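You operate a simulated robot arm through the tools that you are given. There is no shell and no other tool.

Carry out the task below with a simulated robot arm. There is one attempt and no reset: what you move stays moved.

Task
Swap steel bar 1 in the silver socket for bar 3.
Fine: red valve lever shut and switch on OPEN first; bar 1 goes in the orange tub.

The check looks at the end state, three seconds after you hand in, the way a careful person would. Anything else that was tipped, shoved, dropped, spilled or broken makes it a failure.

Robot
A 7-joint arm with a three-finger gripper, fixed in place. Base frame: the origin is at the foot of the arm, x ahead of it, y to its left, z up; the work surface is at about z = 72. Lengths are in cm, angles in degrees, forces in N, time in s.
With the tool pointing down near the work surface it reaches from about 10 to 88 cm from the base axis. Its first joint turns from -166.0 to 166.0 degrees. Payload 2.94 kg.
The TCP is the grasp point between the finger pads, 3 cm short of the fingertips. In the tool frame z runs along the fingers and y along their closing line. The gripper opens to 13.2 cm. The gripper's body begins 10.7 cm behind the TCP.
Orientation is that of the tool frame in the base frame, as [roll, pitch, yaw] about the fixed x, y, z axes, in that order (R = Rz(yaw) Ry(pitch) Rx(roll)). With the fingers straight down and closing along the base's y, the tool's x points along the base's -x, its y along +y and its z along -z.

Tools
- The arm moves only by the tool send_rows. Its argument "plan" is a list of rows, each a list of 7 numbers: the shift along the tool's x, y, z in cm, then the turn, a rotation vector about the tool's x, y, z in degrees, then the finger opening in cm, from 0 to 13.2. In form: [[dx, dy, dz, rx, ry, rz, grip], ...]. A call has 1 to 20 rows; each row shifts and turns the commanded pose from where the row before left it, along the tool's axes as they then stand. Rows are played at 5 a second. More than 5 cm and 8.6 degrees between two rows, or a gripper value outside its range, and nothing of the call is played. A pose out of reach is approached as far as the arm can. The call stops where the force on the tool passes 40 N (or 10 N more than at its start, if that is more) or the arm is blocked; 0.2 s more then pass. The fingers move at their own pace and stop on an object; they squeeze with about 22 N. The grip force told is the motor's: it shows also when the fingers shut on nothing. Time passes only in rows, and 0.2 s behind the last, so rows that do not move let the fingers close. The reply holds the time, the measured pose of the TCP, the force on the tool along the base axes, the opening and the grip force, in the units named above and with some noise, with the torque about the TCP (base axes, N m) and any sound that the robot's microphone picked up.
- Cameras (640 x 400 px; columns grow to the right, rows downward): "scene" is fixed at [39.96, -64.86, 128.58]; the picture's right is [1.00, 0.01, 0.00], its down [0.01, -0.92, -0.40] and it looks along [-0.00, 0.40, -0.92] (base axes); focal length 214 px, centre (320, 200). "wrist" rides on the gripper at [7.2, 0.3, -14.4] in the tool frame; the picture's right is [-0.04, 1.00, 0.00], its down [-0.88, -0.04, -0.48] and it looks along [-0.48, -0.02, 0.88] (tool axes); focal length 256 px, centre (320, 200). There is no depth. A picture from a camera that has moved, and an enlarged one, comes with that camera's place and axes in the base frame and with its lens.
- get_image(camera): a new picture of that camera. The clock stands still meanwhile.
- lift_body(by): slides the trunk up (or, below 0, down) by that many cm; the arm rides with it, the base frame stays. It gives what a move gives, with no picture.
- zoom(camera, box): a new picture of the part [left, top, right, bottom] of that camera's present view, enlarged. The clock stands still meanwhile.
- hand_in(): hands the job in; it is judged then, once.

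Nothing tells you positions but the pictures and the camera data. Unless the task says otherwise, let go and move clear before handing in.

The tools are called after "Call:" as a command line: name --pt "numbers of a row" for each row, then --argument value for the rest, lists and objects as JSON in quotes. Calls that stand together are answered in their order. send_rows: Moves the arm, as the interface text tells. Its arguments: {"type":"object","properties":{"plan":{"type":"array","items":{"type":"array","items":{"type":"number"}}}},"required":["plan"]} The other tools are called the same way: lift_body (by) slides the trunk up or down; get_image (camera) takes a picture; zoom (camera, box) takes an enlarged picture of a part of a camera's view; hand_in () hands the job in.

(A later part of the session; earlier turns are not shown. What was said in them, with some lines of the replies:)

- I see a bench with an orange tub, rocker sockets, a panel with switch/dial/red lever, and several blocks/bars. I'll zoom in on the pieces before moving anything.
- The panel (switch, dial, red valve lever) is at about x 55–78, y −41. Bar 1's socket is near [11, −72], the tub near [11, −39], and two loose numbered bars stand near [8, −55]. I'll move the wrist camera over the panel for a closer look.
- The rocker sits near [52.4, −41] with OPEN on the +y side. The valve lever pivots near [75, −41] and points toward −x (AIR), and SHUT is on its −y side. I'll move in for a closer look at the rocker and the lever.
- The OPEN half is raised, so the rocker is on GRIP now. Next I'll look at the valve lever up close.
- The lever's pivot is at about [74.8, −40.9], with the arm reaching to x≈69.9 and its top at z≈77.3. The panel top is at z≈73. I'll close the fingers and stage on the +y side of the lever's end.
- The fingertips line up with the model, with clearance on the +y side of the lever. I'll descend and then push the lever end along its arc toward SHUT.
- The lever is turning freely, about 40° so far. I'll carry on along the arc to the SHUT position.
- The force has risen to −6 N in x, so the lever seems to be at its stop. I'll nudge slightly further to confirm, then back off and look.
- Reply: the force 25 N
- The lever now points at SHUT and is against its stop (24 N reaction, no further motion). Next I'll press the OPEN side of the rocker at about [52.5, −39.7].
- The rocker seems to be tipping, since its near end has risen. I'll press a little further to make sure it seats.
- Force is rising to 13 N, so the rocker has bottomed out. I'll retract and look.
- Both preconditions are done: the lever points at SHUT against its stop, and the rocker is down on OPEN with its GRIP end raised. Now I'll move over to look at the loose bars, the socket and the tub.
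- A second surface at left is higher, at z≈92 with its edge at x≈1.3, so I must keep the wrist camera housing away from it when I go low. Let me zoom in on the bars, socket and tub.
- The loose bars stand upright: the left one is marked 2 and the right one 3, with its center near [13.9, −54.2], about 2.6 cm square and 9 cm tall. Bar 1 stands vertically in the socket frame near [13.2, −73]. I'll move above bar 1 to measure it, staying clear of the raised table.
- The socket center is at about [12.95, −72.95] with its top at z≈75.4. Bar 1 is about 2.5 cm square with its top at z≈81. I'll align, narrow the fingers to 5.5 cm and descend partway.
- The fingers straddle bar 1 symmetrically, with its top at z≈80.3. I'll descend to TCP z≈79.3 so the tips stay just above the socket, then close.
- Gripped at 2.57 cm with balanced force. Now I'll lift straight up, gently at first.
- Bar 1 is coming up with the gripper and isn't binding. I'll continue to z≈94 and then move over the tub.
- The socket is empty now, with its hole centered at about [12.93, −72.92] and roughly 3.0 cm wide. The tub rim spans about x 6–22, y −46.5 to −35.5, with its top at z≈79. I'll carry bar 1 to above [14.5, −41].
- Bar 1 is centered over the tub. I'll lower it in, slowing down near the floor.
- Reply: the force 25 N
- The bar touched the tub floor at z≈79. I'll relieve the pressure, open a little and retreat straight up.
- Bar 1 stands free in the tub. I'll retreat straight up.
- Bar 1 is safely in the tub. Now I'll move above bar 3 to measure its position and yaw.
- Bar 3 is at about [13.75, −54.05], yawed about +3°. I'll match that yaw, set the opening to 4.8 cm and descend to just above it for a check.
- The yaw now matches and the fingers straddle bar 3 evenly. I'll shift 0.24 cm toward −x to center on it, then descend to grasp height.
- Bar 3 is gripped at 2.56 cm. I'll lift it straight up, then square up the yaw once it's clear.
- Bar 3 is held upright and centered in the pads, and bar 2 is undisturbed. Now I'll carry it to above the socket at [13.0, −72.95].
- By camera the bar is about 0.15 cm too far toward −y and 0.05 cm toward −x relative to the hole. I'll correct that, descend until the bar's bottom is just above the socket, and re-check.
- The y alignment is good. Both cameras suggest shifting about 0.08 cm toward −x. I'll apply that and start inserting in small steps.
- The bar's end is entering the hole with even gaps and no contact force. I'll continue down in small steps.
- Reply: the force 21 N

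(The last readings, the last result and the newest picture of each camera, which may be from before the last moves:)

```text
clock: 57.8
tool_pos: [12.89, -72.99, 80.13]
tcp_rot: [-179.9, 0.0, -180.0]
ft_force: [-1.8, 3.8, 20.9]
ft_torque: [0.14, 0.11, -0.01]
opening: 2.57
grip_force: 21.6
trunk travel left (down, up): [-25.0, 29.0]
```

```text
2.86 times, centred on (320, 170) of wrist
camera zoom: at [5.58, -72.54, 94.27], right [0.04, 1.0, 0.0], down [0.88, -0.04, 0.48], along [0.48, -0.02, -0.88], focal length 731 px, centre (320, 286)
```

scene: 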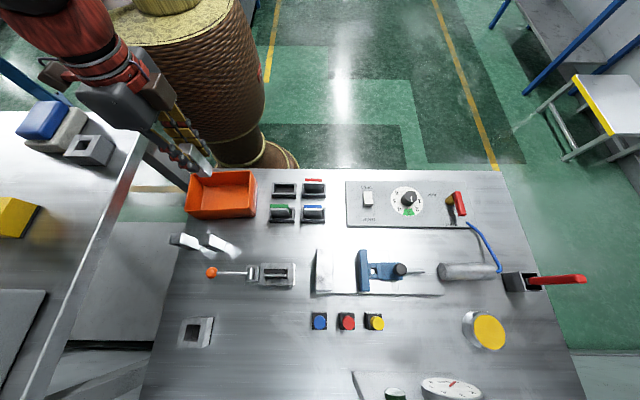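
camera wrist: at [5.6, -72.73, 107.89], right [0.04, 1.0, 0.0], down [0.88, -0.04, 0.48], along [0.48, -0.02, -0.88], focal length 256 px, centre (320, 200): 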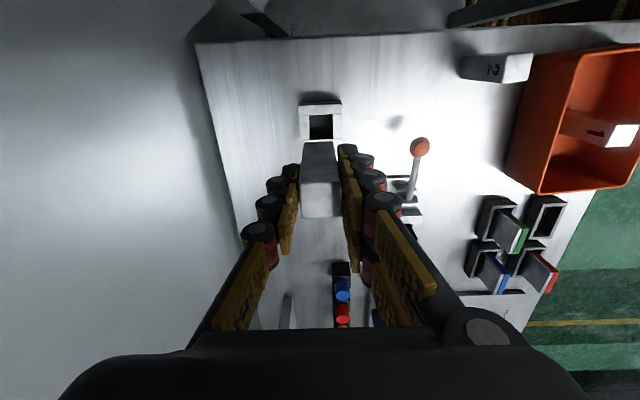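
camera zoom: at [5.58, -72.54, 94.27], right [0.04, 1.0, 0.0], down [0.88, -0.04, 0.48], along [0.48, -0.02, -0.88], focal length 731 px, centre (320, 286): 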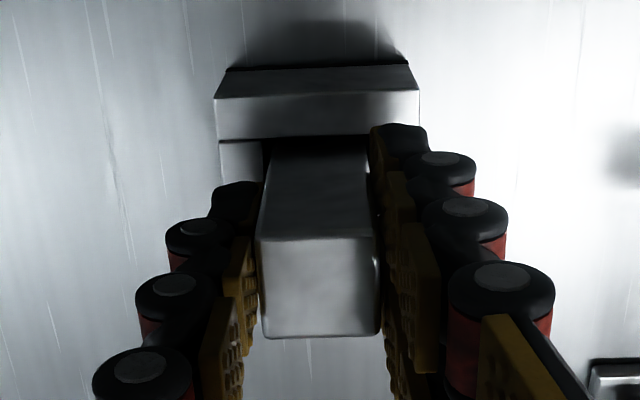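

The bar is at a rigid stop, and its top sits in the same place bar 1's did, so it is seated. I'll relieve the pressure and release.

Call:
send_rows --pt "0 0 -0.2 0 0 0 0" --pt "0 0 -0.15 0 0 0 0" --pt "0 0 0 0 0 0 2.6" --pt "0 0 0 0 0 0 3.2" --pt "0 0 0 0 0 0 4.0" --pt "0 0 0 0 0 0 4.8" --pt "0 0 0 0 0 0 5.2" --pt "0 0 0 0 0 0 5.2"

Call:
zoom --camera "scene" --box '[150, 290, 230, 360]'

Call:
get_image --camera "wrist"

```text
clock: 59.6
tool_pos: [13.12, -72.9, 80.17]
tcp_rot: [180.0, 0.0, 179.9]
ft_force: [0.5, 0.1, -0.6]
ft_torque: [-0.02, 0.06, 0.02]
opening: 5.21
grip_force: 0.0
trunk travel left (down, up): [-25.0, 29.0]
```

```text
5.71 times, centred on (190, 325) of scene
camera zoom: at [39.96, -64.86, 128.58], right [1.0, 0.01, 0.0], down [0.01, -0.92, -0.4], along [0.0, 0.4, -0.92], focal length 1226 px, centre (1063, -514)
```

zoom: 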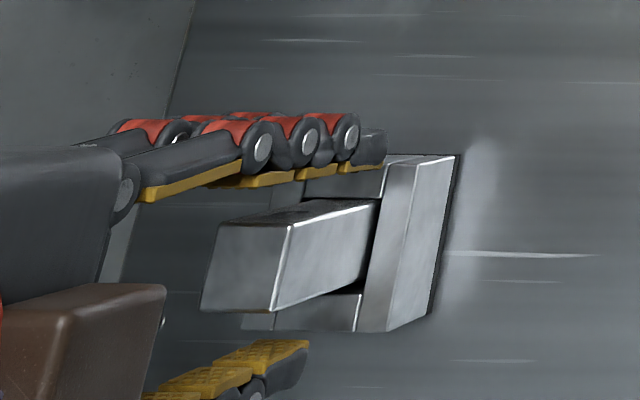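

```text
taken
camera wrist: at [5.57, -72.54, 94.33], right [0.04, 1.0, 0.0], down [0.88, -0.04, 0.48], along [0.48, -0.02, -0.88], focal length 256 px, centre (320, 200)
```

wrist: 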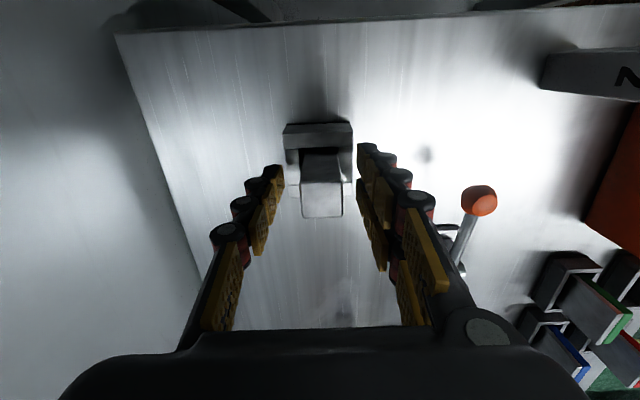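

Released. The bar settled by about 0.2 cm inside the socket clearance. I'll retreat straight up to the same viewpoint I had for bar 1 and compare.

Call:
send_rows --pt "0 0 -0.5 0 0 0 5.2" --pt "0 0 -1 0 0 0 5.2" --pt "0 0 -2 0 0 0 5.2" --pt "0 0 -2.5 0 0 0 5.2" --pt "0 0 -3 0 0 0 5.2" --pt "0 0 -3 0 0 0 5.2" --pt "-0.4 0 -3.2 0 0 0 9" --pt "0 0 0 0 0 0 9" --pt "0 0 0 0 0 0 9"

Call:
zoom --camera "wrist" --box '[220, 50, 420, 175]'

Call:
zoom --camera "scene" --box '[150, 290, 230, 360]'

```text
clock: 61.6
tool_pos: [13.24, -72.98, 95.39]
tcp_rot: [-180.0, 0.0, -180.0]
ft_force: [-0.5, -0.5, 0.9]
ft_torque: [-0.01, 0.01, -0.03]
opening: 8.98
grip_force: 0.1
trunk travel left (down, up): [-25.0, 29.0]
```

```text
3.20 times, centred on (320, 112) of wrist
camera zoom: at [5.97, -72.57, 109.5], right [0.04, 1.0, 0.0], down [0.88, -0.04, 0.48], along [0.48, -0.02, -0.88], focal length 819 px, centre (320, 480)
```

zoom: 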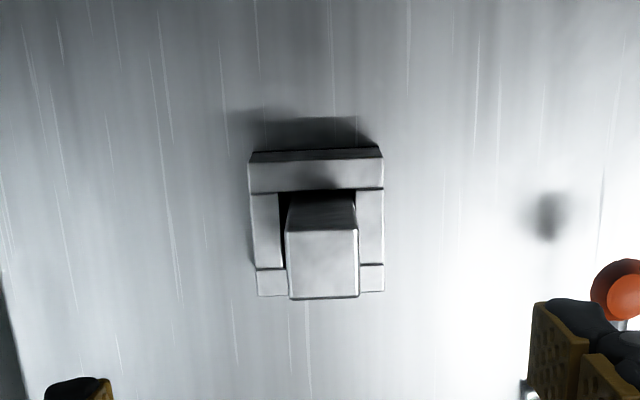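

```text
5.71 times, centred on (190, 325) of scene
camera zoom: at [39.96, -64.86, 128.58], right [1.0, 0.01, 0.0], down [0.01, -0.92, -0.4], along [0.0, 0.4, -0.92], focal length 1226 px, centre (1063, -514)
```

zoom: 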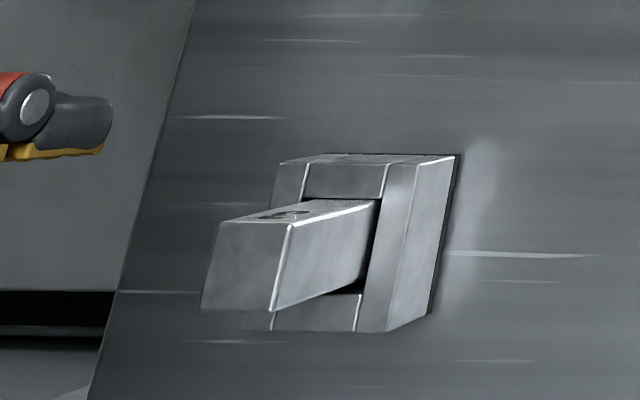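

Bar 3 stands vertical and seated in the socket at the same height bar 1 had, within the clearance. I'll move clear and do a final check of the whole scene.

Call:
send_rows --pt "-1.0 2.5 -2 0 0 0 9" --pt "-1.0 2.5 -2 0 0 0 9" --pt "-1.0 2.5 -2 0 0 0 9" --pt "-1.5 3 -2 0 0 0 9" --pt "-1.5 3 -2 0 0 0 9" --pt "-1.5 3 -1 0 0 0 9" --pt "-1.5 3 0 0 0 0 9" --pt "-1.5 3 0 0 0 0 9" --pt "-1.5 3 0 0 0 0 9" --pt "0 0 0 0 0 0 9"

Call:
get_image --camera "scene"

Call:
zoom --camera "scene" --box '[340, 170, 500, 270]'

Call:
zoom --camera "scene" --box '[140, 160, 340, 360]'

Call:
get_image --camera "wrist"

```text
clock: 63.8
tool_pos: [25.43, -47.37, 106.34]
tcp_rot: [-180.0, 0.0, -179.9]
ft_force: [-0.3, 0.7, 0.4]
ft_torque: [0.01, 0.01, 0.02]
opening: 8.98
grip_force: 0.0
trunk travel left (down, up): [-25.0, 29.0]
```

```text
taken
```

scene: 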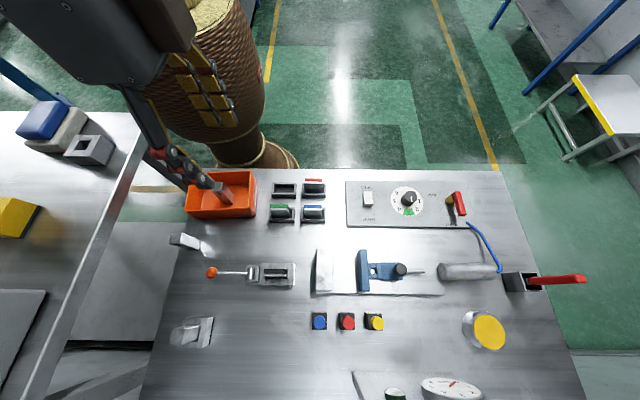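

```text
4.00 times, centred on (420, 220) of scene
camera zoom: at [39.96, -64.86, 128.58], right [1.0, 0.01, 0.0], down [0.01, -0.92, -0.4], along [0.0, 0.4, -0.92], focal length 858 px, centre (-80, 120)
```

zoom: 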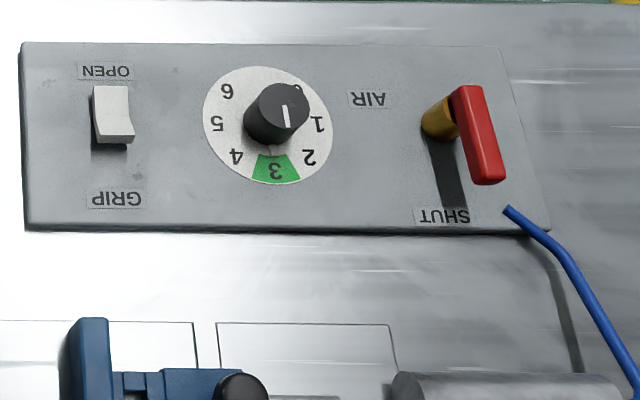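

```text
2.00 times, centred on (240, 260) of scene
camera zoom: at [39.96, -64.86, 128.58], right [1.0, 0.01, 0.0], down [0.01, -0.92, -0.4], along [0.0, 0.4, -0.92], focal length 429 px, centre (480, 80)
```

zoom: 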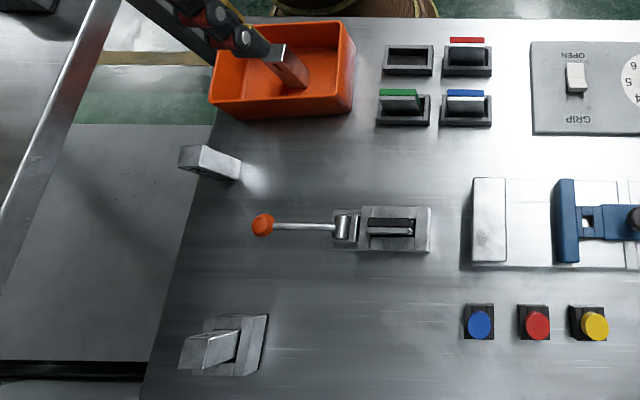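

```text
taken
camera wrist: at [18.07, -46.97, 120.49], right [0.04, 1.0, 0.0], down [0.88, -0.04, 0.48], along [0.47, -0.02, -0.88], focal length 256 px, centre (320, 200)
```

wrist: 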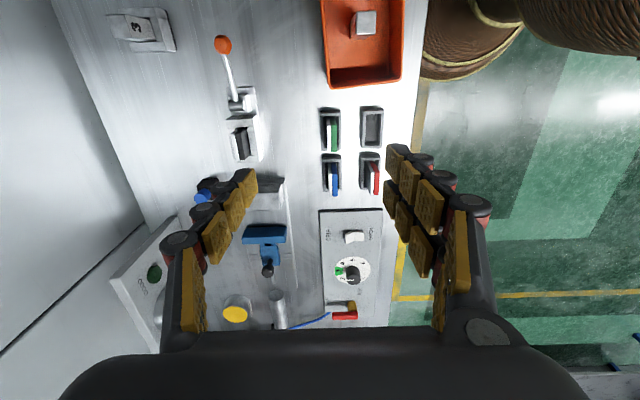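

The final view shows everything as asked: bar 3 upright in the silver socket, bar 1 in the orange tub, the valve lever at SHUT and the rocker on OPEN. Bar 2 and everything else are untouched and the gripper is empty and clear, so I'm handing in.

Call:
hand_in

```text
The job is handed in.
```

I made the swap: bar 3 now stands in the silver socket and bar 1 is in the orange tub. I've handed the job in, but no verdict has come back.

- **Valve and switch:** I did these first. The red lever points at SHUT and is against its stop. The switch is pressed down on OPEN.
- **Bar 1:** it is standing upright in the middle of the tub.
- **Bar 3:** it is upright and pressed down to the socket floor, with its top level with where bar 1's was. When I let go it shifted about 0.2 cm towards +y, within the socket's clearance, so it sits slightly off-centre.
- **Everything else:** nothing else looked disturbed in the final pictures. The gripper is empty and clear of the bench.
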